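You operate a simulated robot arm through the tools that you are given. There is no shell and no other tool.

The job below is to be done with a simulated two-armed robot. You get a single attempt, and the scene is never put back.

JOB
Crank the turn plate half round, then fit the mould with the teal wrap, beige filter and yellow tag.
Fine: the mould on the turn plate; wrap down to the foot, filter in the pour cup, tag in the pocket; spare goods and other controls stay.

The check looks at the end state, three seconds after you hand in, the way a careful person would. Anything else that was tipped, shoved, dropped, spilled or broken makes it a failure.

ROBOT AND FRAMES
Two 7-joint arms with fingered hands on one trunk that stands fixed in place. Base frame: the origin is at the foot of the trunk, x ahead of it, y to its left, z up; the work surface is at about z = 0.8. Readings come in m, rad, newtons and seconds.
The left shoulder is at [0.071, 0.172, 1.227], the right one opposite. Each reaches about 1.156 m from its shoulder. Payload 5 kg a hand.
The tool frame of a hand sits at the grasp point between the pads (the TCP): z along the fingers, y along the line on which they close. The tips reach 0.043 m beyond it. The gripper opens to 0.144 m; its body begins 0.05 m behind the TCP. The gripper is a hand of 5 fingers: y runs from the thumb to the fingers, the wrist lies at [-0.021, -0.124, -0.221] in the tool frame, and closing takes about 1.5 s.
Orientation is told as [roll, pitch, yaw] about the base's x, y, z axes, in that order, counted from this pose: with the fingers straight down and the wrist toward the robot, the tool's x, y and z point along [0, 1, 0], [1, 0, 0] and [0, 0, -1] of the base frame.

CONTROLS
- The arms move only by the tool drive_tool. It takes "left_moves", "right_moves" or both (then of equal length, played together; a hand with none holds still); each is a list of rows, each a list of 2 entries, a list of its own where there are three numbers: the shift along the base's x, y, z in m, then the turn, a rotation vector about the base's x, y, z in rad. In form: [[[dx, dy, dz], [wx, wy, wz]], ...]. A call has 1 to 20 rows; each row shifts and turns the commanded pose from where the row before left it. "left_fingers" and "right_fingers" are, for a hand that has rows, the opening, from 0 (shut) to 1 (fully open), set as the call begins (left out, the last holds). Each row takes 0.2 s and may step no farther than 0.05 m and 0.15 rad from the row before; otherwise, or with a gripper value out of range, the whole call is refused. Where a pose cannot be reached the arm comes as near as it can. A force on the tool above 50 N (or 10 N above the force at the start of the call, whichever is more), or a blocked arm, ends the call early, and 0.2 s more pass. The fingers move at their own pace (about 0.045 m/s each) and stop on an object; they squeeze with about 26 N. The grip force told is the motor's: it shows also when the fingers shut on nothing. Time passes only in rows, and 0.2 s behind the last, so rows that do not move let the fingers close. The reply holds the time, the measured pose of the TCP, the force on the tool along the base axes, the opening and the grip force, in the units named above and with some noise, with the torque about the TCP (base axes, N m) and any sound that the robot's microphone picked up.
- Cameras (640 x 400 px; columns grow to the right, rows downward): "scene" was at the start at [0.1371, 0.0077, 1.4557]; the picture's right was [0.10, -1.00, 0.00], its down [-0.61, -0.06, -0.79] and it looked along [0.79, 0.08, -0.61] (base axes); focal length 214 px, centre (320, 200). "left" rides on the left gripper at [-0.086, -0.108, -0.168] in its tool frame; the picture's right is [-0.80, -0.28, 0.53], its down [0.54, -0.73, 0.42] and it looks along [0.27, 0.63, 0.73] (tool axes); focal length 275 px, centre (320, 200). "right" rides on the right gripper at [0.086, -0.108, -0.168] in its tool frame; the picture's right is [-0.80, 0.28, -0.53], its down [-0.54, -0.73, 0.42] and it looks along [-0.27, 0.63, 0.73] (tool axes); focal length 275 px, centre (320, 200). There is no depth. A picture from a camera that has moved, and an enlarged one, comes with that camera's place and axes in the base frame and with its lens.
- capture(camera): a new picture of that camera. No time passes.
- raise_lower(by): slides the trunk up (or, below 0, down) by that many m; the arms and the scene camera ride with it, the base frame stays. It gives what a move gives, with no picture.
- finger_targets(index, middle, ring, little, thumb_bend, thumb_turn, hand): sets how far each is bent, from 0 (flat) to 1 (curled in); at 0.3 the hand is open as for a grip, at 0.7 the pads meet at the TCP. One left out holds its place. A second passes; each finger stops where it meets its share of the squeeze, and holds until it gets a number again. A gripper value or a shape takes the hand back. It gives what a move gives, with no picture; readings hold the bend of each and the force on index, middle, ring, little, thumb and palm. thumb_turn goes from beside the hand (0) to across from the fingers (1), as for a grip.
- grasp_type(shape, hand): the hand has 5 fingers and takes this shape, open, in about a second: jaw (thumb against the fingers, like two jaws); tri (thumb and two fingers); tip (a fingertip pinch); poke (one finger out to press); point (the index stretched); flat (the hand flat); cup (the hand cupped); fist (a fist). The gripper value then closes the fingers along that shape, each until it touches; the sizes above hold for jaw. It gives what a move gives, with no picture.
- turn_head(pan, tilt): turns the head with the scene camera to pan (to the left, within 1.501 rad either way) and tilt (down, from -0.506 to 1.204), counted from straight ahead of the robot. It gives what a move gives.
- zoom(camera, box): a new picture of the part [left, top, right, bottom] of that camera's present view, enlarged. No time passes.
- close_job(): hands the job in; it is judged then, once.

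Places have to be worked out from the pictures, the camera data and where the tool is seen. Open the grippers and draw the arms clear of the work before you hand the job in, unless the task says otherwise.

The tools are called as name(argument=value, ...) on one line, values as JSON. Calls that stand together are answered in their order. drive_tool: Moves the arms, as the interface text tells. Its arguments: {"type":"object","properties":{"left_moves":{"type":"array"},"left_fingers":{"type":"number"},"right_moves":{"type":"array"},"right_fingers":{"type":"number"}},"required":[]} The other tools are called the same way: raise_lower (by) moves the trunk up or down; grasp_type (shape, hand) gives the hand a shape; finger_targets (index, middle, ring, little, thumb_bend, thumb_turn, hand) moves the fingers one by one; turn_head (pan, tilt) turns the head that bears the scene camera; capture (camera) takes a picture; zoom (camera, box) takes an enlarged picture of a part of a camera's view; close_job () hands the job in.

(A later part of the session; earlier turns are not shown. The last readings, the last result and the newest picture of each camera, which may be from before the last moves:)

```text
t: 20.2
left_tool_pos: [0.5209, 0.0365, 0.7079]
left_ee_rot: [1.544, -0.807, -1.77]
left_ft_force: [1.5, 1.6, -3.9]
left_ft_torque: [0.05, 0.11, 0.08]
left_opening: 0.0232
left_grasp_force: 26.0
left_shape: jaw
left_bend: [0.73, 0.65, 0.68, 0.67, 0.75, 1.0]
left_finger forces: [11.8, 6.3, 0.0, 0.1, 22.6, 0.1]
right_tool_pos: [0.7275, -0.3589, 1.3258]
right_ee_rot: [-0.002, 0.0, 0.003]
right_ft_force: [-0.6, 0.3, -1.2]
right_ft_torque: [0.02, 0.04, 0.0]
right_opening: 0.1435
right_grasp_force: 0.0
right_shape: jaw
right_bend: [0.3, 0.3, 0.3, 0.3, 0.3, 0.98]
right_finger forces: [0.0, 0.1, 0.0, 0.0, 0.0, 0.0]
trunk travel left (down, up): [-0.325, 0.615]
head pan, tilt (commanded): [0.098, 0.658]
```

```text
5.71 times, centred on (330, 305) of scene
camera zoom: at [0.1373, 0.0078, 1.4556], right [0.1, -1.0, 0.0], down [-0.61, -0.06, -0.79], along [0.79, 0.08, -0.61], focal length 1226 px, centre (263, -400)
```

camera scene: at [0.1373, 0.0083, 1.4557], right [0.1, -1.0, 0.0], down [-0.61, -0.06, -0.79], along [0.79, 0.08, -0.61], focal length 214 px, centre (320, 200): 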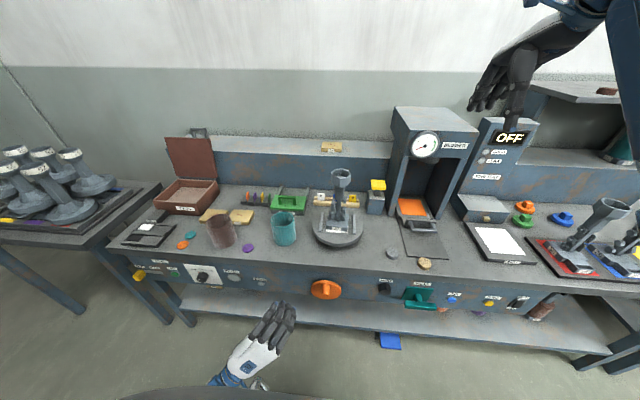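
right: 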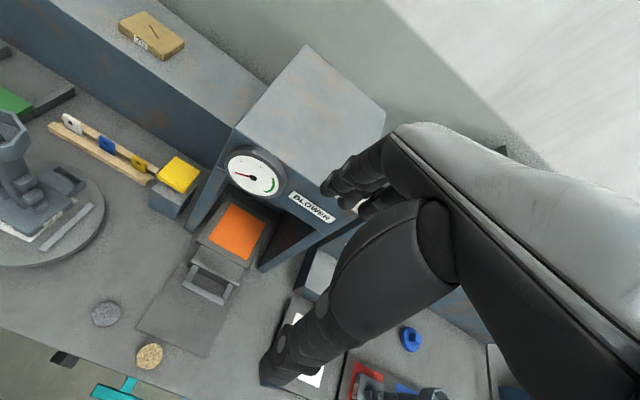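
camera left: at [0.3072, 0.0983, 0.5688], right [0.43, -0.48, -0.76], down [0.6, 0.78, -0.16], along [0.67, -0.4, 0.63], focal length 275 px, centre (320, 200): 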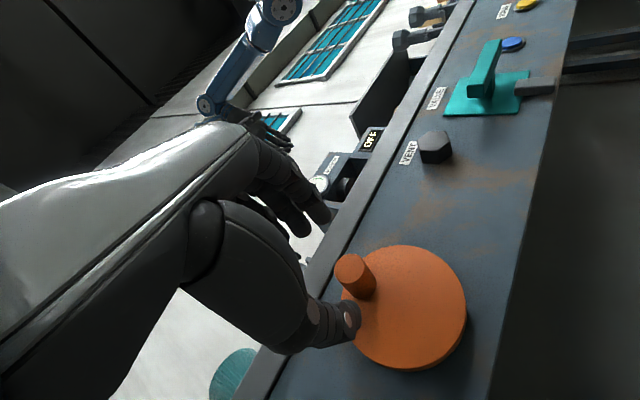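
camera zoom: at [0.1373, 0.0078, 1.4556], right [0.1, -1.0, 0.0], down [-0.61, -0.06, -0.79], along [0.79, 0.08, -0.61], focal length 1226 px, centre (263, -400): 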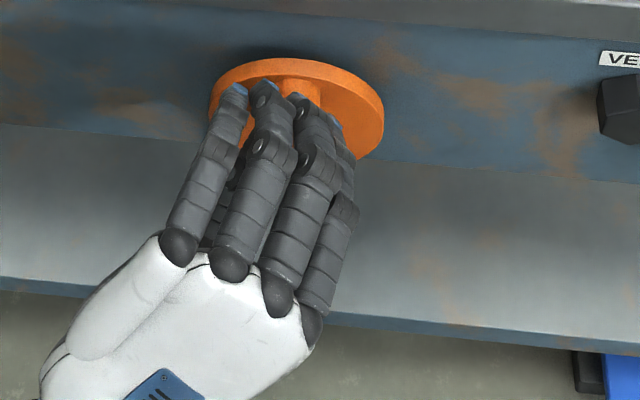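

The pin is held (index, middle and thumb loaded). I test the crank with the first 30° of arc to the left and watch the force and plate.

drive_tool(left_moves=[[[0, 0.0078, -0.0007], [0, 0, 0]], [[0, 0.0076, -0.002], [0, 0, 0]], [[0, 0.0071, -0.0033], [0, 0, 0]]])

capture(camera="scene")

zoom(camera="left", box=[220, 140, 500, 390])

zoom(camera="scene", box=[280, 150, 440, 250])

```text
t: 21.0
left_tool_pos: [0.5191, 0.0553, 0.7003]
left_ee_rot: [1.542, -0.806, -1.771]
left_ft_force: [0.0, -33.8, -6.4]
left_ft_torque: [0.56, 0.13, -1.02]
left_opening: 0.0198
left_grasp_force: 25.4
left_shape: jaw
left_bend: [0.71, 0.72, 0.68, 0.67, 0.8, 1.0]
left_finger forces: [29.3, 0.4, 0.0, 0.1, 6.1, 0.1]
right_tool_pos: [0.7278, -0.3601, 1.3242]
right_ee_rot: [0.002, 0.0, 0.003]
right_ft_force: [-0.4, 0.4, 0.6]
right_ft_torque: [0.02, 0.0, 0.03]
right_opening: 0.1437
right_grasp_force: 0.1
right_shape: jaw
right_bend: [0.3, 0.3, 0.3, 0.3, 0.3, 0.98]
right_finger forces: [0.0, 0.0, 0.0, 0.0, 0.1, 0.1]
trunk travel left (down, up): [-0.325, 0.615]
head pan, tilt (commanded): [0.098, 0.658]
```

```text
taken
camera scene: at [0.1374, 0.0043, 1.4556], right [0.1, -1.0, 0.0], down [-0.61, -0.06, -0.79], along [0.79, 0.08, -0.61], focal length 214 px, centre (320, 200)
```

scene: 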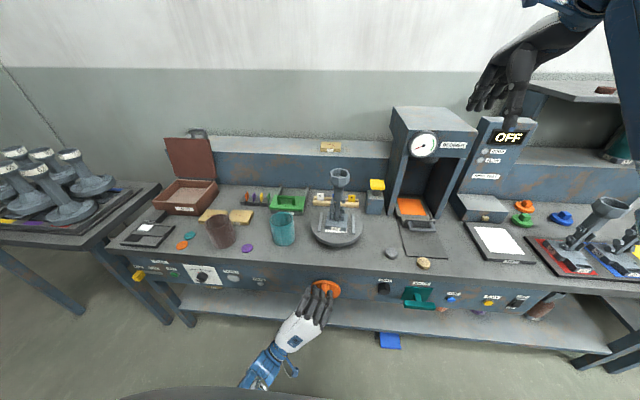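

```text
1.60 times, centred on (360, 265) of left
camera zoom: at [0.3557, 0.1057, 0.5642], right [0.42, -0.48, -0.77], down [0.61, 0.78, -0.16], along [0.67, -0.4, 0.62], focal length 440 px, centre (256, 96)
```

zoom: 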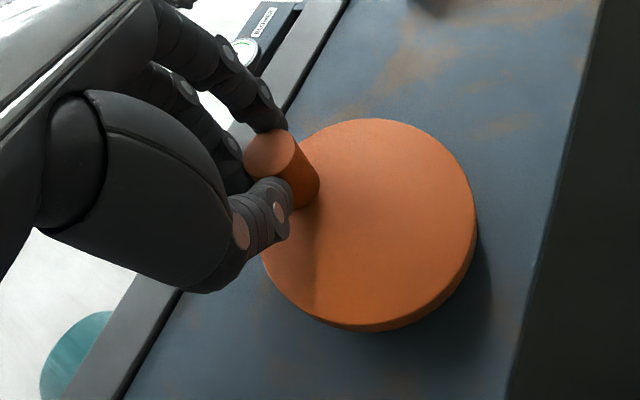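

```text
4.00 times, centred on (360, 200) of scene
camera zoom: at [0.1374, 0.0043, 1.4556], right [0.1, -1.0, 0.0], down [-0.61, -0.06, -0.79], along [0.79, 0.08, -0.61], focal length 858 px, centre (160, 200)
```

zoom: 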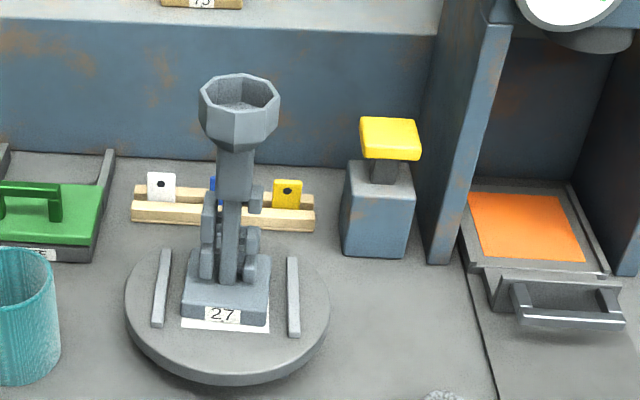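

About 34 N toward the left did not turn the crank, so it seems to be at a stop that way. I return and try the first 30° to the right (clockwise).

drive_tool(left_moves=[[[0, -0.0075, 0.003], [0, 0, 0]], [[0, -0.0075, 0.002], [0, 0, 0]], [[0, -0.0075, 0.001], [0, 0, 0]]])

drive_tool(left_moves=[[[0, -0.0078, -0.0007], [0, 0, 0]], [[0, -0.0076, -0.002], [0, 0, 0]], [[0, -0.0071, -0.0033], [0, 0, 0]]])

zoom(camera="left", box=[220, 140, 500, 390])

zoom(camera="scene", box=[280, 150, 440, 250])

```text
t: 21.8
left_tool_pos: [0.5183, 0.0331, 0.7059]
left_ee_rot: [1.537, -0.804, -1.766]
left_ft_force: [-22.3, 11.7, -20.6]
left_ft_torque: [0.54, 0.82, 0.41]
left_opening: 0.0237
left_grasp_force: 25.9
left_shape: jaw
left_bend: [0.72, 0.72, 0.68, 0.67, 0.79, 1.0]
left_finger forces: [20.4, 8.0, 0.0, 0.1, 34.2, 0.0]
right_tool_pos: [0.7267, -0.3602, 1.3252]
right_ee_rot: [-0.001, 0.001, -0.002]
right_ft_force: [-0.3, 0.0, -0.3]
right_ft_torque: [0.06, 0.02, -0.03]
right_opening: 0.1438
right_grasp_force: 0.0
right_shape: jaw
right_bend: [0.3, 0.3, 0.3, 0.3, 0.3, 0.98]
right_finger forces: [0.1, 0.0, 0.1, 0.1, 0.0, 0.0]
trunk travel left (down, up): [-0.325, 0.615]
head pan, tilt (commanded): [0.098, 0.658]
```

```text
t: 22.6
left_tool_pos: [0.5211, 0.0106, 0.7078]
left_ee_rot: [1.561, -0.813, -1.783]
left_ft_force: [0.6, 0.7, 4.0]
left_ft_torque: [0.07, 0.04, 0.05]
left_opening: 0.0189
left_grasp_force: 25.3
left_shape: jaw
left_bend: [0.73, 0.72, 0.68, 0.67, 0.81, 1.0]
left_finger forces: [0.0, 0.0, 0.0, 0.0, 0.0, 0.0]
right_tool_pos: [0.7273, -0.3589, 1.326]
right_ee_rot: [-0.001, 0.0, 0.0]
right_ft_force: [0.9, 1.5, 1.2]
right_ft_torque: [-0.02, 0.0, 0.04]
right_opening: 0.1437
right_grasp_force: 0.0
right_shape: jaw
right_bend: [0.3, 0.3, 0.3, 0.3, 0.3, 0.98]
right_finger forces: [0.0, 0.0, 0.1, 0.0, 0.0, 0.1]
trunk travel left (down, up): [-0.325, 0.615]
head pan, tilt (commanded): [0.098, 0.658]
```

```text
1.60 times, centred on (360, 265) of left
camera zoom: at [0.3605, 0.0607, 0.5706], right [0.43, -0.49, -0.76], down [0.61, 0.78, -0.16], along [0.67, -0.39, 0.63], focal length 440 px, centre (256, 96)
```

zoom: 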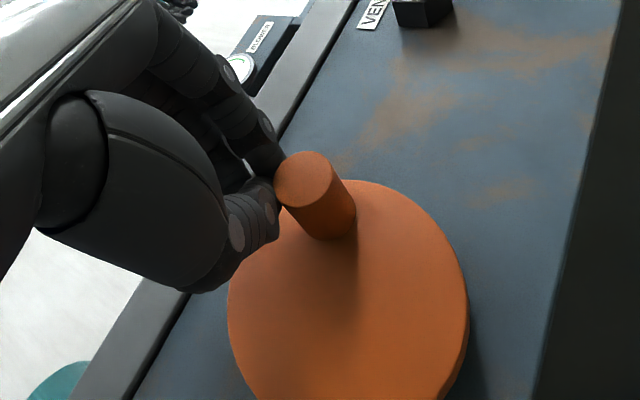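

```text
4.00 times, centred on (360, 200) of scene
camera zoom: at [0.1374, 0.0083, 1.4561], right [0.1, -1.0, 0.0], down [-0.61, -0.06, -0.79], along [0.79, 0.08, -0.61], focal length 858 px, centre (160, 200)
```

zoom: 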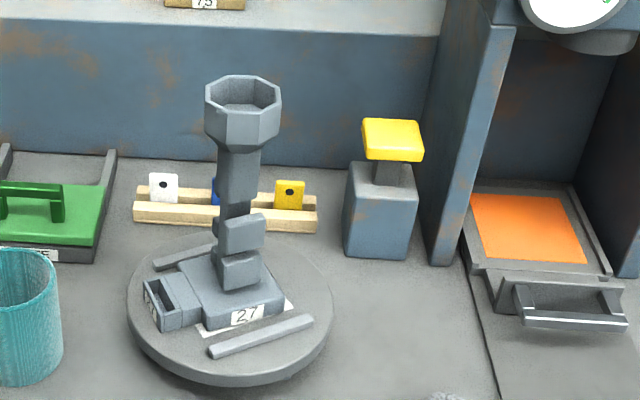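

The plate has turned a good deal (the pocket now sits at the front-left), and the pin slipped out of the grip. I check the crank angle and whether the plate is still moving.

zoom(camera="scene", box=[280, 260, 380, 330])

drive_tool(left_moves=[[[-0.01, 0, 0], [0, 0, 0]], [[-0.01, 0, 0], [0, 0, 0]], [[0, 0, 0], [0, 0, 0]]])

zoom(camera="scene", box=[280, 150, 440, 250])

capture(camera="left")

zoom(camera="scene", box=[280, 260, 380, 330])

```text
5.71 times, centred on (330, 295) of scene
camera zoom: at [0.1374, 0.0083, 1.4561], right [0.1, -1.0, 0.0], down [-0.61, -0.06, -0.79], along [0.79, 0.08, -0.61], focal length 1226 px, centre (263, -343)
```

zoom: 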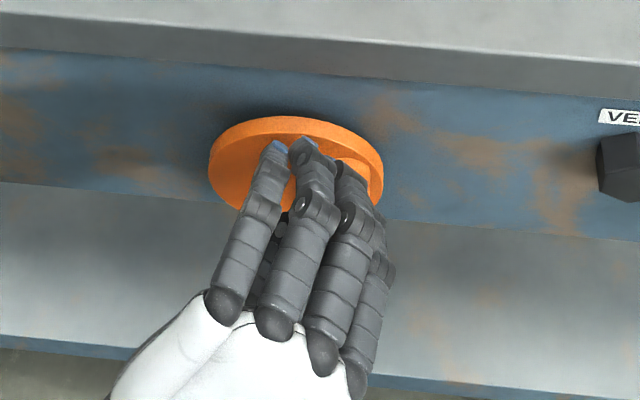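

```text
t: 23.4
left_tool_pos: [0.4998, 0.0132, 0.7035]
left_ee_rot: [1.545, -0.807, -1.772]
left_ft_force: [0.8, 0.7, -0.1]
left_ft_torque: [0.01, -0.02, 0.01]
left_opening: 0.0187
left_grasp_force: 26.1
left_shape: jaw
left_bend: [0.73, 0.72, 0.68, 0.67, 0.81, 1.0]
left_finger forces: [0.1, 0.0, 0.0, 0.0, 0.0, 0.0]
right_tool_pos: [0.7266, -0.3588, 1.3264]
right_ee_rot: [0.001, -0.001, 0.0]
right_ft_force: [-0.1, -0.4, 0.3]
right_ft_torque: [-0.04, 0.01, 0.03]
right_opening: 0.1439
right_grasp_force: 0.1
right_shape: jaw
right_bend: [0.3, 0.3, 0.3, 0.3, 0.3, 0.98]
right_finger forces: [0.1, 0.0, 0.0, 0.0, 0.0, 0.0]
trunk travel left (down, up): [-0.325, 0.615]
head pan, tilt (commanded): [0.098, 0.658]
```

```text
4.00 times, centred on (360, 200) of scene
camera zoom: at [0.1371, 0.0072, 1.4557], right [0.1, -1.0, 0.0], down [-0.61, -0.06, -0.79], along [0.79, 0.08, -0.61], focal length 858 px, centre (160, 200)
```

zoom: 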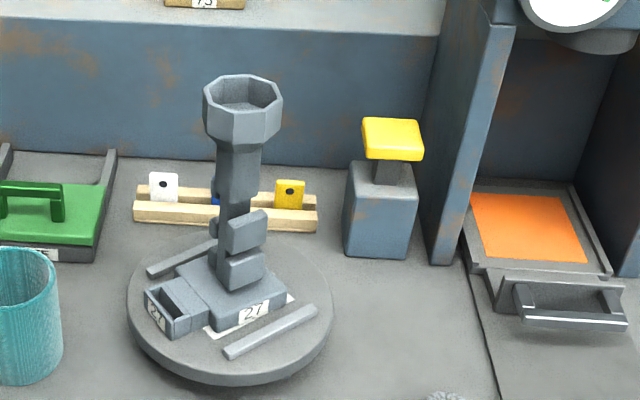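

```text
taken
camera left: at [0.337, 0.063, 0.5668], right [0.43, -0.48, -0.76], down [0.6, 0.78, -0.16], along [0.67, -0.4, 0.62], focal length 275 px, centre (320, 200)
```

left: 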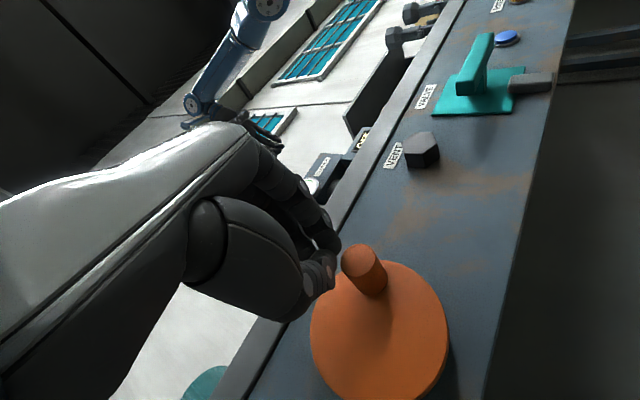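

```text
5.71 times, centred on (330, 295) of scene
camera zoom: at [0.1371, 0.0072, 1.4557], right [0.1, -1.0, 0.0], down [-0.61, -0.06, -0.79], along [0.79, 0.08, -0.61], focal length 1226 px, centre (263, -343)
```

zoom: 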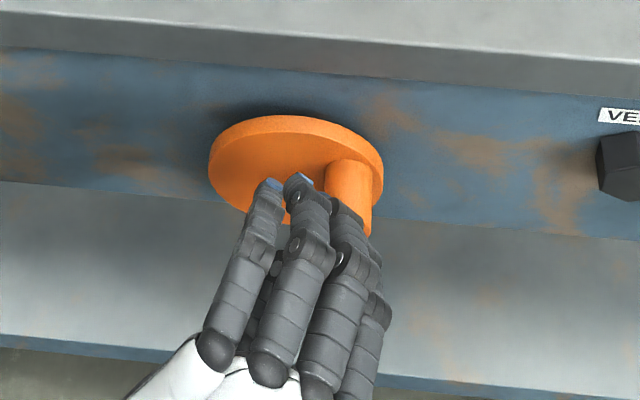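

The crank now stands about 60° past 12 o'clock, while the plate has turned about 126° (pocket at front-left), so the gearing is about 2:1 and a half turn needs the pin at 3 o'clock. I retreat, open, and re-centre on the pin at about (y -0.006, z 0.68).

drive_tool(left_moves=[[[-0.022, 0, 0], [0, 0, 0]], [[-0.022, 0, 0], [0, 0, 0]], [[0, -0.006, -0.012], [0, 0, 0]], [[0, -0.006, -0.012], [0, 0, 0]], [[0, 0, 0], [0, 0, 0]], [[0, 0, 0], [0, 0, 0]]], left_fingers=0.65)

zoom(camera="left", box=[220, 140, 500, 390])

zoom(camera="scene", box=[280, 260, 380, 330])

zoom(camera="scene", box=[280, 150, 440, 250])

```text
t: 24.8
left_tool_pos: [0.4559, 0.001, 0.6779]
left_ee_rot: [1.547, -0.805, -1.773]
left_ft_force: [0.1, 0.1, -0.8]
left_ft_torque: [-0.04, -0.04, 0.02]
left_opening: 0.0933
left_grasp_force: 0.0
left_shape: jaw
left_bend: [0.28, 0.39, 0.36, 0.36, 0.63, 1.0]
left_finger forces: [0.0, 0.0, 0.0, 0.1, 0.0, 0.1]
right_tool_pos: [0.7278, -0.3593, 1.3258]
right_ee_rot: [0.001, 0.0, 0.0]
right_ft_force: [0.3, 0.1, 0.4]
right_ft_torque: [0.0, 0.0, -0.02]
right_opening: 0.1438
right_grasp_force: 0.1
right_shape: jaw
right_bend: [0.3, 0.3, 0.3, 0.3, 0.3, 0.98]
right_finger forces: [0.0, 0.0, 0.0, 0.1, 0.0, 0.0]
trunk travel left (down, up): [-0.325, 0.615]
head pan, tilt (commanded): [0.098, 0.658]
```

```text
1.60 times, centred on (360, 265) of left
camera zoom: at [0.2931, 0.0503, 0.5418], right [0.43, -0.48, -0.76], down [0.6, 0.78, -0.16], along [0.67, -0.4, 0.62], focal length 440 px, centre (256, 96)
```

zoom: 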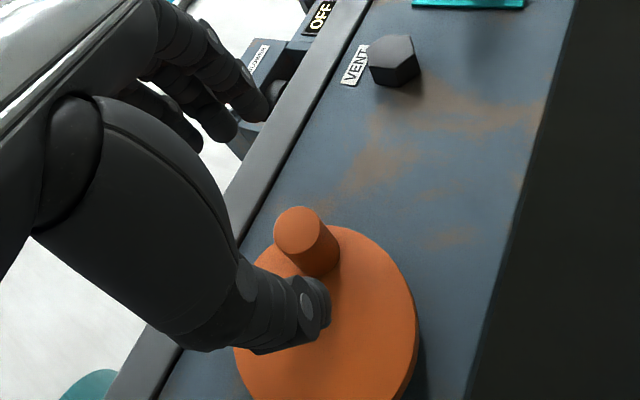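

```text
5.71 times, centred on (330, 295) of scene
camera zoom: at [0.137, 0.0074, 1.4557], right [0.1, -1.0, 0.0], down [-0.61, -0.06, -0.79], along [0.79, 0.08, -0.61], focal length 1226 px, centre (263, -343)
```

zoom: 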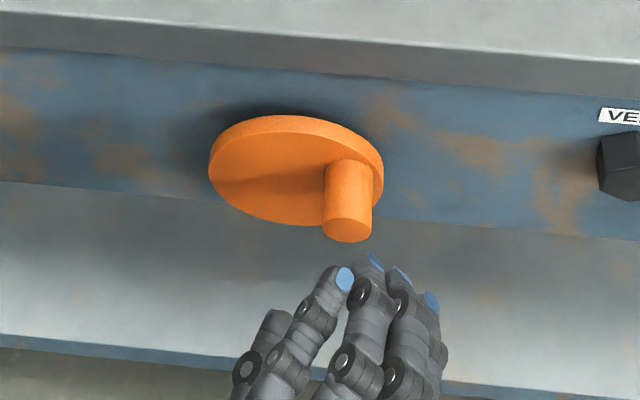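

```text
4.00 times, centred on (360, 200) of scene
camera zoom: at [0.137, 0.0074, 1.4557], right [0.1, -1.0, 0.0], down [-0.61, -0.06, -0.79], along [0.79, 0.08, -0.61], focal length 858 px, centre (160, 200)
```

zoom: 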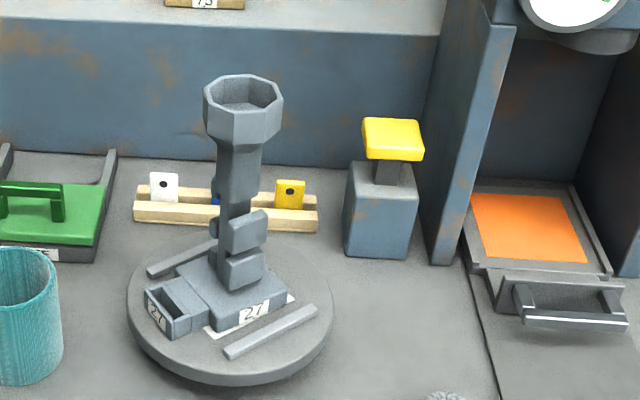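

The plate is at rest. The pin is at about (y -0.007, z 0.684), about 58° round, so I advance onto it and close.

drive_tool(left_moves=[[[0.016, -0.0005, 0.0015], [0, 0, 0]], [[0.016, -0.0005, 0.0015], [0, 0, 0]], [[0.016, -0.0005, 0.0015], [0, 0, 0]], [[0.015, -0.0005, 0.0015], [0, 0, 0]], [[0, 0, 0], [0, 0, 0]]])

zoom(camera="left", box=[220, 140, 500, 390])

```text
t: 26.0
left_tool_pos: [0.5166, -0.0011, 0.6822]
left_ee_rot: [1.546, -0.805, -1.771]
left_ft_force: [-0.1, -1.0, 0.1]
left_ft_torque: [-0.01, -0.03, 0.02]
left_opening: 0.0936
left_grasp_force: 0.1
left_shape: jaw
left_bend: [0.28, 0.39, 0.36, 0.36, 0.63, 1.0]
left_finger forces: [0.0, 0.1, 0.1, 0.0, 0.0, 0.0]
right_tool_pos: [0.7256, -0.3589, 1.3268]
right_ee_rot: [0.001, -0.002, 0.0]
right_ft_force: [-0.6, -0.4, 0.0]
right_ft_torque: [-0.02, -0.03, -0.01]
right_opening: 0.1439
right_grasp_force: 0.2
right_shape: jaw
right_bend: [0.3, 0.3, 0.3, 0.3, 0.3, 0.98]
right_finger forces: [0.1, 0.1, 0.0, 0.0, 0.1, 0.0]
trunk travel left (down, up): [-0.325, 0.615]
head pan, tilt (commanded): [0.098, 0.658]
```

```text
1.60 times, centred on (360, 265) of left
camera zoom: at [0.3548, 0.0485, 0.5479], right [0.43, -0.48, -0.77], down [0.6, 0.78, -0.16], along [0.67, -0.4, 0.62], focal length 440 px, centre (256, 96)
```

zoom: 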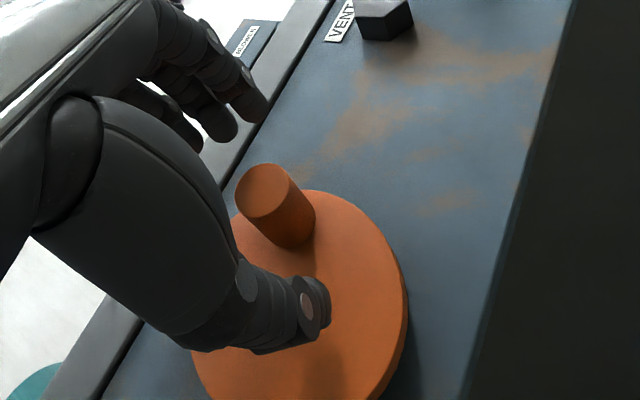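

Thumb and fingers straddle the pin with no contact. I close on it.

drive_tool(left_moves=[[[0, 0, 0], [0, 0, 0]], [[0, 0, 0], [0, 0, 0]], [[0, 0, 0], [0, 0, 0]], [[0, 0, 0], [0, 0, 0]], [[0, 0, 0], [0, 0, 0]], [[0, 0, 0], [0, 0, 0]], [[0, 0, 0], [0, 0, 0]]], left_fingers=0.0)

zoom(camera="left", box=[220, 140, 500, 390])

zoom(camera="scene", box=[280, 150, 440, 250])

```text
t: 27.6
left_tool_pos: [0.518, -0.0013, 0.6846]
left_ee_rot: [1.544, -0.806, -1.771]
left_ft_force: [2.0, 1.0, -3.9]
left_ft_torque: [0.05, 0.05, 0.12]
left_opening: 0.0238
left_grasp_force: 25.7
left_shape: jaw
left_bend: [0.72, 0.64, 0.68, 0.67, 0.74, 1.0]
left_finger forces: [11.2, 6.7, 0.0, 0.0, 22.5, 0.0]
right_tool_pos: [0.7277, -0.3591, 1.3264]
right_ee_rot: [0.001, 0.001, 0.003]
right_ft_force: [0.0, -0.6, 0.5]
right_ft_torque: [0.03, -0.01, 0.04]
right_opening: 0.1437
right_grasp_force: 0.0
right_shape: jaw
right_bend: [0.3, 0.3, 0.3, 0.3, 0.3, 0.98]
right_finger forces: [0.0, 0.0, 0.0, 0.0, 0.0, 0.0]
trunk travel left (down, up): [-0.325, 0.615]
head pan, tilt (commanded): [0.098, 0.658]
```

```text
1.60 times, centred on (360, 265) of left
camera zoom: at [0.355, 0.0489, 0.5476], right [0.43, -0.48, -0.77], down [0.6, 0.78, -0.16], along [0.67, -0.4, 0.62], focal length 440 px, centre (256, 96)
```

zoom: 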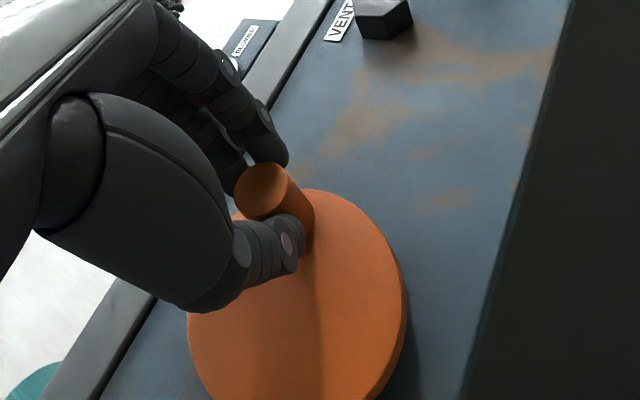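

```text
4.00 times, centred on (360, 200) of scene
camera zoom: at [0.1373, 0.0077, 1.4556], right [0.1, -1.0, 0.0], down [-0.61, -0.06, -0.79], along [0.79, 0.08, -0.61], focal length 858 px, centre (160, 200)
```

zoom: 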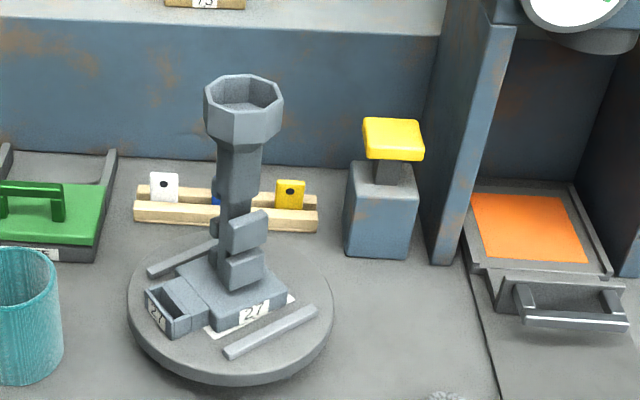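

The pin is gripped. I move it slowly about 20° further along the arc (mostly down) and check the plate.

drive_tool(left_moves=[[[0, -0.0017, -0.0034], [0, 0, 0]], [[0, -0.0017, -0.0034], [0, 0, 0]], [[0, -0.0011, -0.0036], [0, 0, 0]], [[0, -0.0011, -0.0036], [0, 0, 0]], [[0, 0, 0], [0, 0, 0]]])

zoom(camera="left", box=[220, 140, 500, 390])

zoom(camera="scene", box=[280, 150, 440, 250])

```text
t: 28.8
left_tool_pos: [0.5186, -0.0068, 0.6694]
left_ee_rot: [1.545, -0.808, -1.771]
left_ft_force: [-2.4, 10.6, 1.7]
left_ft_torque: [0.07, -0.04, 0.45]
left_opening: 0.0234
left_grasp_force: 26.5
left_shape: jaw
left_bend: [0.72, 0.63, 0.68, 0.67, 0.74, 1.0]
left_finger forces: [10.8, 10.4, 0.1, 0.0, 27.6, 0.0]
right_tool_pos: [0.7272, -0.3582, 1.3264]
right_ee_rot: [-0.003, 0.001, 0.002]
right_ft_force: [-0.4, -0.9, 0.4]
right_ft_torque: [0.0, 0.01, -0.02]
right_opening: 0.1436
right_grasp_force: 0.2
right_shape: jaw
right_bend: [0.3, 0.3, 0.3, 0.3, 0.3, 0.98]
right_finger forces: [0.0, 0.0, 0.1, 0.0, 0.1, 0.1]
trunk travel left (down, up): [-0.325, 0.615]
head pan, tilt (commanded): [0.098, 0.658]
```

```text
1.60 times, centred on (360, 265) of left
camera zoom: at [0.3549, 0.0431, 0.5339], right [0.43, -0.48, -0.76], down [0.6, 0.78, -0.16], along [0.67, -0.4, 0.62], focal length 440 px, centre (256, 96)
```

zoom: 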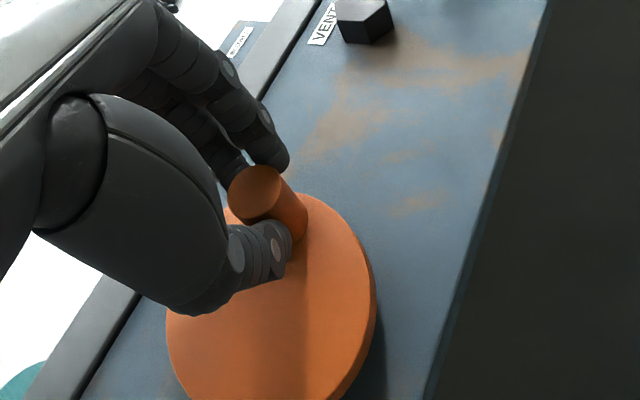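

```text
4.00 times, centred on (360, 200) of scene
camera zoom: at [0.1364, 0.0085, 1.4557], right [0.1, -1.0, 0.0], down [-0.61, -0.06, -0.79], along [0.79, 0.08, -0.61], focal length 858 px, centre (160, 200)
```

zoom: 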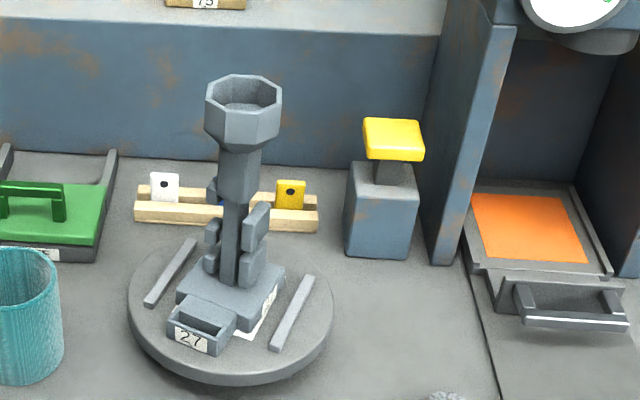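

The plate now stands at about 160° with the pocket nearly at the front. I turn about 9° more of crank, then re-measure.

drive_tool(left_moves=[[[0, 0.0, -0.0037], [0, 0, 0]], [[0, 0.0005, -0.0035], [0, 0, 0]], [[0, 0, 0], [0, 0, 0]]])

zoom(camera="scene", box=[280, 150, 440, 250])

```text
t: 29.6
left_tool_pos: [0.5175, -0.0064, 0.6633]
left_ee_rot: [1.547, -0.808, -1.772]
left_ft_force: [0.9, 0.2, 5.9]
left_ft_torque: [0.2, -0.19, 0.02]
left_opening: 0.0231
left_grasp_force: 26.1
left_shape: jaw
left_bend: [0.72, 0.62, 0.68, 0.67, 0.74, 1.0]
left_finger forces: [13.3, 10.0, 0.0, 0.0, 19.8, 0.0]
right_tool_pos: [0.7258, -0.3585, 1.3263]
right_ee_rot: [0.001, 0.0, -0.002]
right_ft_force: [0.5, 0.6, -1.0]
right_ft_torque: [0.0, -0.01, -0.02]
right_opening: 0.1437
right_grasp_force: 0.1
right_shape: jaw
right_bend: [0.3, 0.3, 0.3, 0.3, 0.3, 0.98]
right_finger forces: [0.0, 0.1, 0.0, 0.0, 0.1, 0.1]
trunk travel left (down, up): [-0.325, 0.615]
head pan, tilt (commanded): [0.098, 0.658]
```

```text
4.00 times, centred on (360, 200) of scene
camera zoom: at [0.1366, 0.0074, 1.4557], right [0.1, -1.0, 0.0], down [-0.61, -0.06, -0.79], along [0.79, 0.08, -0.61], focal length 858 px, centre (160, 200)
```

zoom: 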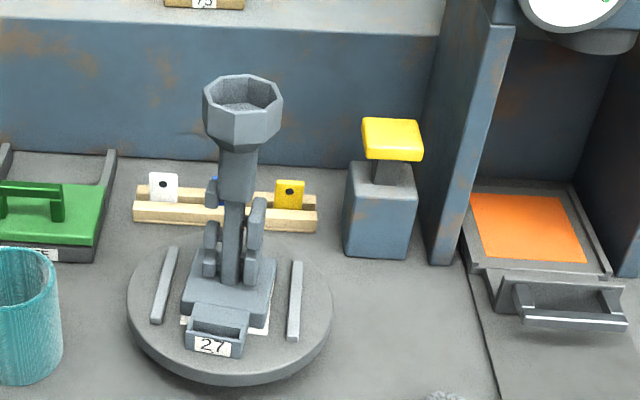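

The plate is within about 4° of the half turn. One more small nudge of 2 mm should bring the rails parallel again.

drive_tool(left_moves=[[[0, 0.0002, -0.0022], [0, 0, 0]], [[0, 0, 0], [0, 0, 0]], [[0, 0, 0], [0, 0, 0]]])

zoom(camera="scene", box=[300, 170, 380, 250])

```text
t: 30.4
left_tool_pos: [0.5185, -0.0061, 0.6602]
left_ee_rot: [1.547, -0.808, -1.772]
left_ft_force: [4.6, -5.6, 7.2]
left_ft_torque: [0.17, -0.3, -0.16]
left_opening: 0.0224
left_grasp_force: 26.1
left_shape: jaw
left_bend: [0.72, 0.62, 0.68, 0.67, 0.75, 1.0]
left_finger forces: [15.1, 10.7, 0.0, 0.1, 17.2, 0.0]
right_tool_pos: [0.7259, -0.3578, 1.3251]
right_ee_rot: [-0.001, 0.0, -0.002]
right_ft_force: [-0.1, 0.0, -0.7]
right_ft_torque: [-0.01, 0.0, -0.02]
right_opening: 0.1438
right_grasp_force: 0.1
right_shape: jaw
right_bend: [0.3, 0.3, 0.3, 0.3, 0.3, 0.98]
right_finger forces: [0.1, 0.1, 0.1, 0.1, 0.0, 0.0]
trunk travel left (down, up): [-0.325, 0.615]
head pan, tilt (commanded): [0.098, 0.658]
```

```text
5.00 times, centred on (340, 210) of scene
camera zoom: at [0.1367, 0.0071, 1.4557], right [0.1, -1.0, 0.0], down [-0.61, -0.06, -0.79], along [0.79, 0.08, -0.61], focal length 1072 px, centre (220, 150)
```

zoom: 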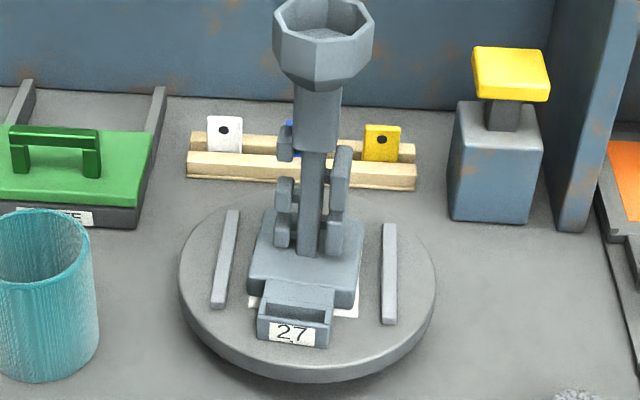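

The rails are parallel again with the pocket at the front, so the plate is turned half round. I open the hand, then withdraw straight back.

drive_tool(left_moves=[[[0, 0, 0], [0, 0, 0]], [[0, 0, 0], [0, 0, 0]], [[0, 0, 0], [0, 0, 0]], [[0, 0, 0], [0, 0, 0]]], left_fingers=0.65)

drive_tool(left_moves=[[[-0.02, 0.004, 0], [0, 0, 0]], [[-0.02, 0.004, 0], [0, 0, 0]], [[-0.02, 0.004, 0], [0, 0, 0]], [[-0.02, 0.004, 0], [0, 0, 0]], [[0, 0, 0], [0, 0, 0]]])

zoom(camera="scene", box=[300, 170, 380, 250])

capture(camera="scene")

```text
t: 31.4
left_tool_pos: [0.5173, -0.006, 0.6595]
left_ee_rot: [1.545, -0.809, -1.77]
left_ft_force: [-0.7, -0.6, -0.1]
left_ft_torque: [0.0, -0.01, 0.0]
left_opening: 0.0935
left_grasp_force: 0.0
left_shape: jaw
left_bend: [0.28, 0.39, 0.36, 0.36, 0.63, 1.0]
left_finger forces: [0.1, 0.1, 0.1, 0.0, 0.0, 0.0]
right_tool_pos: [0.7268, -0.3583, 1.3259]
right_ee_rot: [-0.001, -0.001, 0.0]
right_ft_force: [0.4, -0.7, 0.6]
right_ft_torque: [0.01, -0.03, 0.0]
right_opening: 0.1435
right_grasp_force: 0.1
right_shape: jaw
right_bend: [0.3, 0.3, 0.3, 0.3, 0.3, 0.98]
right_finger forces: [0.0, 0.0, 0.0, 0.0, 0.1, 0.0]
trunk travel left (down, up): [-0.325, 0.615]
head pan, tilt (commanded): [0.098, 0.658]
```

```text
t: 32.6
left_tool_pos: [0.4366, 0.0096, 0.6585]
left_ee_rot: [1.545, -0.808, -1.771]
left_ft_force: [0.0, 0.1, -0.6]
left_ft_torque: [0.02, 0.05, 0.0]
left_opening: 0.0935
left_grasp_force: 0.0
left_shape: jaw
left_bend: [0.28, 0.39, 0.36, 0.36, 0.63, 1.0]
left_finger forces: [0.1, 0.0, 0.1, 0.0, 0.1, 0.0]
right_tool_pos: [0.7269, -0.3597, 1.3269]
right_ee_rot: [0.001, 0.0, 0.0]
right_ft_force: [1.2, -0.4, 0.0]
right_ft_torque: [-0.02, -0.01, -0.02]
right_opening: 0.1436
right_grasp_force: 0.0
right_shape: jaw
right_bend: [0.3, 0.3, 0.3, 0.3, 0.3, 0.98]
right_finger forces: [0.1, 0.0, 0.0, 0.0, 0.0, 0.0]
trunk travel left (down, up): [-0.325, 0.615]
head pan, tilt (commanded): [0.098, 0.658]
```

```text
5.00 times, centred on (340, 210) of scene
camera zoom: at [0.1374, 0.0074, 1.4556], right [0.1, -1.0, 0.0], down [-0.61, -0.06, -0.79], along [0.79, 0.08, -0.61], focal length 1072 px, centre (220, 150)
```

zoom: 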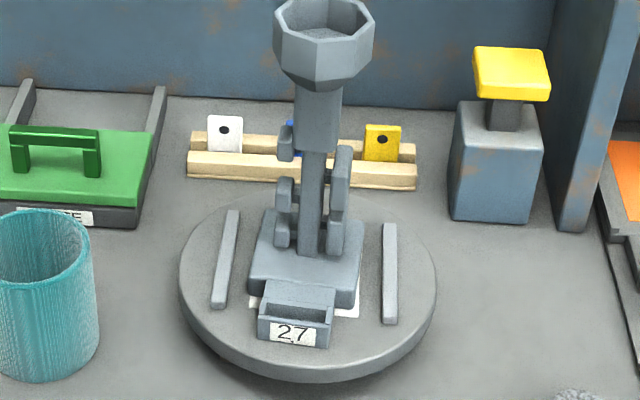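

```text
taken
camera scene: at [0.1374, 0.0074, 1.4556], right [0.1, -1.0, 0.0], down [-0.61, -0.06, -0.79], along [0.79, 0.08, -0.61], focal length 214 px, centre (320, 200)
```

scene: 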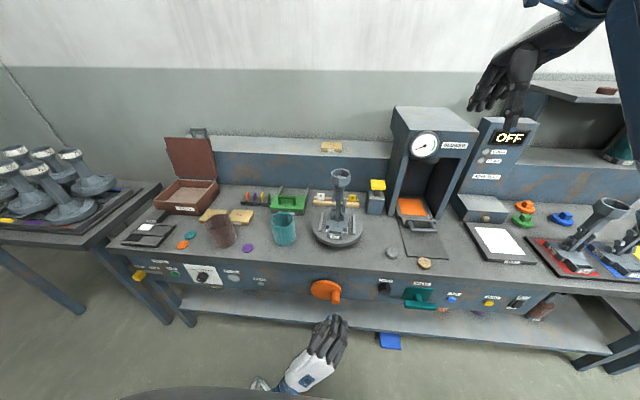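

The turn plate is settled half round, pocket at the front, and the crank stays put. I now measure the wrap and mould with zooms from the scene and right-hand cameras.

zoom(camera="scene", box=[260, 200, 320, 250])

zoom(camera="scene", box=[305, 160, 375, 250])

zoom(camera="right", box=[0, 60, 120, 280])

capture(camera="right")

```text
8.00 times, centred on (290, 225) of scene
camera zoom: at [0.1374, 0.0074, 1.4556], right [0.1, -1.0, 0.0], down [-0.61, -0.06, -0.79], along [0.79, 0.08, -0.61], focal length 1716 px, centre (560, 0)
```

zoom: 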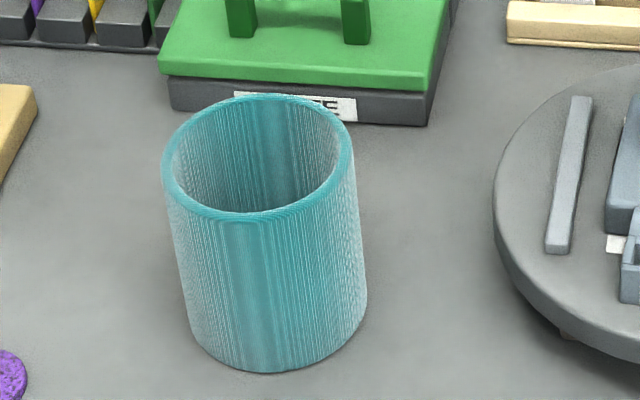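

```text
4.44 times, centred on (340, 205) of scene
camera zoom: at [0.1374, 0.0074, 1.4556], right [0.1, -1.0, 0.0], down [-0.61, -0.06, -0.79], along [0.79, 0.08, -0.61], focal length 953 px, centre (231, 178)
```

zoom: 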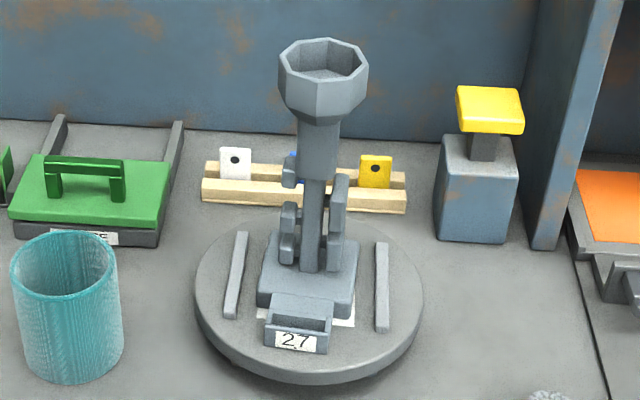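

```text
1.82 times, centred on (60, 170) of right
camera zoom: at [0.6196, -0.273, 1.4932], right [0.28, -0.8, 0.53], down [-0.73, -0.54, -0.42], along [0.63, -0.27, -0.73], focal length 500 px, centre (793, 254)
```

zoom: 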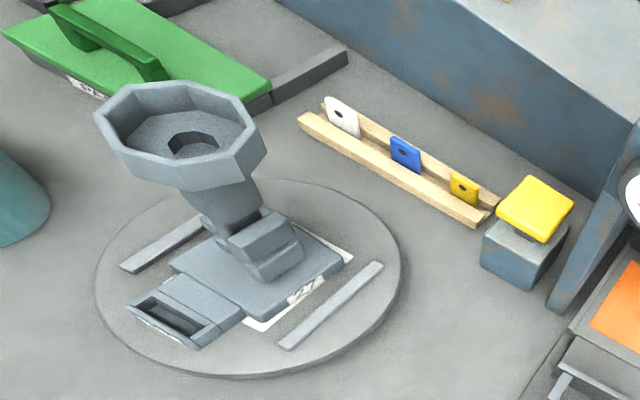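

```text
taken
camera right: at [0.6196, -0.273, 1.4932], right [0.28, -0.8, 0.53], down [-0.73, -0.54, -0.42], along [0.63, -0.27, -0.73], focal length 275 px, centre (320, 200)
```

right: 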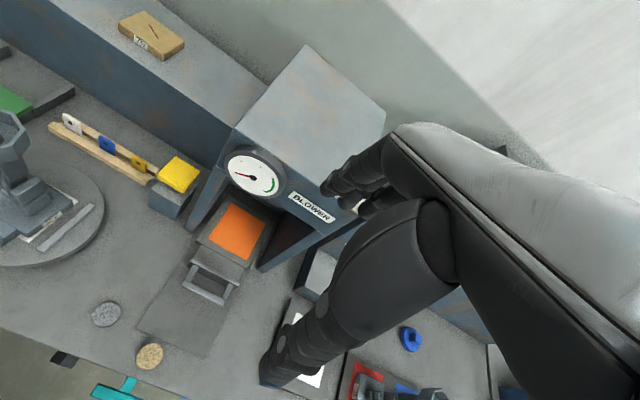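

The wrap stands at about (0.709, 0.206), outer diameter about 9 cm, height 11 cm. The mould axis is near (0.772, -0.001), with a rim about 6.8 cm wide at z≈1.08. I slide the left hand out to the left first, then re-orient it for a side grip.

drive_tool(left_moves=[[[0, 0.039, 0.004], [0, 0, 0]], [[0, 0.039, 0.004], [0, 0, 0]], [[0, 0.039, 0.004], [0, 0, 0]], [[0, 0.039, 0.004], [0, 0, 0]], [[0, 0.039, 0.004], [0, 0, 0]], [[0, 0.039, 0.004], [0, 0, 0]], [[0, 0.039, 0.004], [0, 0, 0]], [[0, 0.039, 0.004], [0, 0, 0]], [[0, 0.039, 0.004], [0, 0, 0]]])

drive_tool(left_moves=[[[0, 0, 0], [-0.143, 0.032, 0.003]], [[0, 0, 0], [-0.143, 0.032, 0.003]], [[0, 0, 0], [-0.143, 0.032, 0.003]], [[0, 0, 0], [-0.143, 0.032, 0.003]], [[0, 0, 0], [-0.143, 0.032, 0.003]], [[0, 0, 0], [-0.143, 0.032, 0.003]], [[0, 0, 0], [-0.143, 0.032, 0.003]], [[0, 0, 0], [-0.143, 0.032, 0.003]]])

capture(camera="scene")

```text
t: 34.6
left_tool_pos: [0.4383, 0.3589, 0.6955]
left_ee_rot: [1.545, -0.809, -1.773]
left_ft_force: [-0.2, -0.9, 0.8]
left_ft_torque: [-0.01, 0.0, -0.03]
left_opening: 0.0933
left_grasp_force: 0.0
left_shape: jaw
left_bend: [0.28, 0.39, 0.36, 0.36, 0.63, 1.0]
left_finger forces: [0.0, 0.0, 0.0, 0.1, 0.0, 0.1]
right_tool_pos: [0.7273, -0.3578, 1.3259]
right_ee_rot: [-0.001, -0.001, 0.001]
right_ft_force: [1.0, 0.0, -0.2]
right_ft_torque: [0.04, 0.04, 0.01]
right_opening: 0.1438
right_grasp_force: 0.1
right_shape: jaw
right_bend: [0.3, 0.3, 0.3, 0.3, 0.3, 0.98]
right_finger forces: [0.1, 0.1, 0.0, 0.0, 0.0, 0.0]
trunk travel left (down, up): [-0.325, 0.615]
head pan, tilt (commanded): [0.098, 0.658]
```

```text
t: 36.4
left_tool_pos: [0.4366, 0.3599, 0.696]
left_ee_rot: [-1.522, -1.16, 1.308]
left_ft_force: [-0.7, -0.6, 0.0]
left_ft_torque: [0.0, 0.02, 0.0]
left_opening: 0.0935
left_grasp_force: 0.0
left_shape: jaw
left_bend: [0.28, 0.39, 0.36, 0.36, 0.63, 1.0]
left_finger forces: [0.0, 0.0, 0.0, 0.1, 0.1, 0.1]
right_tool_pos: [0.7267, -0.3585, 1.3254]
right_ee_rot: [0.002, 0.0, -0.002]
right_ft_force: [0.1, 0.4, 0.0]
right_ft_torque: [0.02, -0.01, -0.02]
right_opening: 0.1437
right_grasp_force: 0.0
right_shape: jaw
right_bend: [0.3, 0.3, 0.3, 0.3, 0.3, 0.98]
right_finger forces: [0.1, 0.0, 0.0, 0.0, 0.1, 0.0]
trunk travel left (down, up): [-0.325, 0.615]
head pan, tilt (commanded): [0.098, 0.658]
```

```text
taken
camera scene: at [0.1366, 0.0072, 1.4557], right [0.1, -1.0, 0.0], down [-0.61, -0.06, -0.79], along [0.79, 0.08, -0.61], focal length 214 px, centre (320, 200)
```

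scene: 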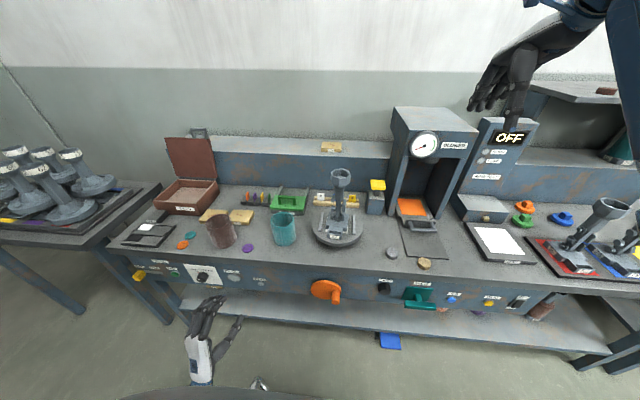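

The roll proceeds freely. I finish the roll, add yaw and downward tilt, and open the hand fully for the wrap.

drive_tool(left_moves=[[[0, 0, 0], [-0.143, 0.032, 0.003]], [[0, 0, 0], [-0.143, 0.032, 0.003]], [[0, 0, 0], [-0.143, 0.032, 0.003]], [[0, 0, 0], [-0.143, 0.032, 0.003]], [[0, 0, 0], [-0.143, 0.032, 0.003]], [[0, 0, 0], [-0.143, 0.032, 0.003]], [[0, 0, 0], [-0.143, 0.032, 0.003]], [[0, 0, 0], [-0.143, 0.032, 0.003]], [[0, 0, 0], [0, 0, -0.1]], [[0, 0, 0], [0, 0, -0.1]], [[0, 0, 0], [0, 0, -0.1]], [[0, 0, 0], [0.055, 0.095, 0]], [[0, 0, 0], [0.055, 0.095, 0]], [[0, 0, 0], [0.055, 0.095, 0]]], left_fingers=1.0)

capture(camera="scene")

capture(camera="left")

```text
t: 39.4
left_tool_pos: [0.4379, 0.3606, 0.6953]
left_ee_rot: [-1.216, 0.009, 1.055]
left_ft_force: [0.1, 0.3, 0.0]
left_ft_torque: [0.03, 0.04, 0.04]
left_opening: 0.1437
left_grasp_force: 0.0
left_shape: jaw
left_bend: [0.3, 0.3, 0.3, 0.3, 0.3, 0.98]
left_finger forces: [0.0, 0.0, 0.0, 0.0, 0.0, 0.0]
right_tool_pos: [0.728, -0.3598, 1.3243]
right_ee_rot: [0.001, 0.0, 0.001]
right_ft_force: [0.9, -0.4, 0.9]
right_ft_torque: [0.05, 0.01, 0.0]
right_opening: 0.1438
right_grasp_force: 0.0
right_shape: jaw
right_bend: [0.3, 0.3, 0.3, 0.3, 0.3, 0.98]
right_finger forces: [0.1, 0.0, 0.0, 0.0, 0.0, 0.0]
trunk travel left (down, up): [-0.325, 0.615]
head pan, tilt (commanded): [0.098, 0.658]
```

```text
taken
camera scene: at [0.1373, 0.0062, 1.4557], right [0.1, -1.0, 0.0], down [-0.61, -0.06, -0.79], along [0.79, 0.08, -0.61], focal length 214 px, centre (320, 200)
```

scene: 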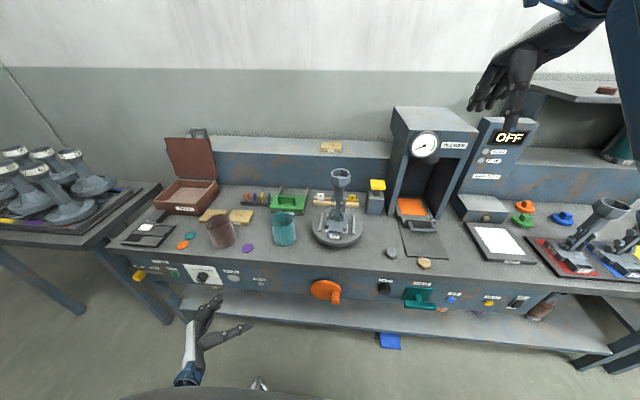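

```text
taken
camera left: at [0.2748, 0.3302, 0.8348], right [0.54, -0.63, 0.56], down [-0.18, -0.74, -0.65], along [0.82, 0.25, -0.51], focal length 275 px, centre (320, 200)
```

left: 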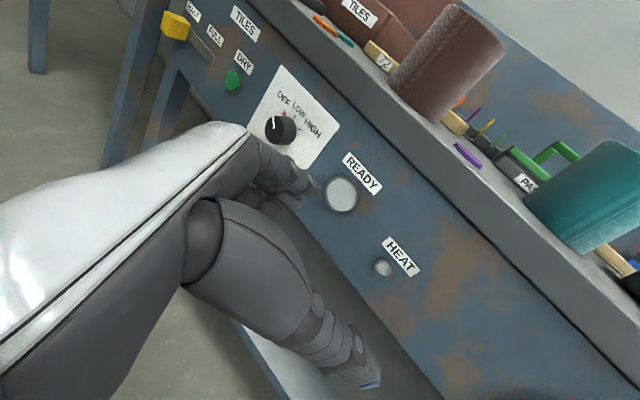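

Orientation is as intended: fingers pointing forward-right and down 20°, closing axis horizontal. I raise the trunk 0.15 m to give the arm room before bringing the hand over the bench.

raise_lower(by=0.15)

drive_tool(left_moves=[[[0, 0, 0.04], [0, 0, 0]], [[0, 0, 0.04], [0, 0, 0]], [[0, 0, 0.03], [0, 0, 0]]])

capture(camera="scene")

```text
t: 41.1
left_tool_pos: [0.4391, 0.3605, 0.8452]
left_ee_rot: [-1.218, 0.008, 1.057]
left_ft_force: [-0.3, 0.2, -0.3]
left_ft_torque: [-0.02, 0.0, -0.01]
left_opening: 0.1437
left_grasp_force: 0.1
left_shape: jaw
left_bend: [0.3, 0.3, 0.3, 0.3, 0.3, 0.98]
left_finger forces: [0.0, 0.1, 0.0, 0.0, 0.0, 0.0]
right_tool_pos: [0.7269, -0.3585, 1.4762]
right_ee_rot: [0.0, 0.0, 0.0]
right_ft_force: [0.4, -0.3, -0.1]
right_ft_torque: [0.0, -0.02, -0.03]
right_opening: 0.1439
right_grasp_force: 0.2
right_shape: jaw
right_bend: [0.3, 0.3, 0.3, 0.3, 0.3, 0.98]
right_finger forces: [0.1, 0.1, 0.0, 0.0, 0.0, 0.0]
trunk travel left (down, up): [-0.475, 0.465]
head pan, tilt (commanded): [0.098, 0.658]
```

```text
t: 42.0
left_tool_pos: [0.4361, 0.3725, 0.9527]
left_ee_rot: [-1.219, 0.016, 1.049]
left_ft_force: [-0.4, 0.4, 0.4]
left_ft_torque: [0.0, 0.02, -0.01]
left_opening: 0.1439
left_grasp_force: 0.0
left_shape: jaw
left_bend: [0.3, 0.3, 0.3, 0.3, 0.3, 0.98]
left_finger forces: [0.1, 0.0, 0.1, 0.0, 0.0, 0.1]
right_tool_pos: [0.7267, -0.3404, 1.4815]
right_ee_rot: [-0.015, 0.0, 0.001]
right_ft_force: [0.4, -0.5, -0.5]
right_ft_torque: [0.03, -0.03, 0.02]
right_opening: 0.1437
right_grasp_force: 0.2
right_shape: jaw
right_bend: [0.3, 0.3, 0.3, 0.3, 0.3, 0.98]
right_finger forces: [0.1, 0.0, 0.1, 0.1, 0.1, 0.0]
trunk travel left (down, up): [-0.475, 0.465]
head pan, tilt (commanded): [0.098, 0.658]
```

```text
taken
camera scene: at [0.1363, 0.0276, 1.6068], right [0.1, -0.99, 0.01], down [-0.61, -0.07, -0.79], along [0.79, 0.07, -0.61], focal length 214 px, centre (320, 200)
```

scene: 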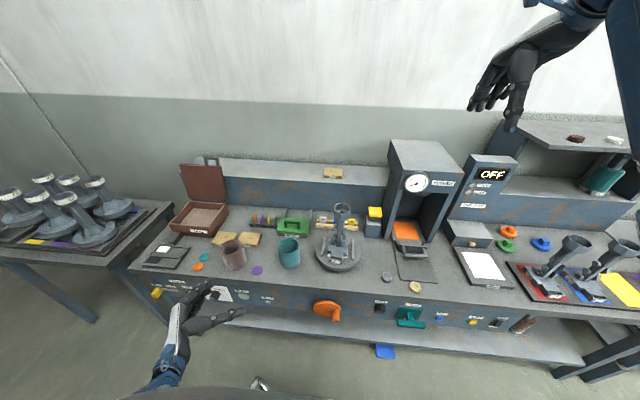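

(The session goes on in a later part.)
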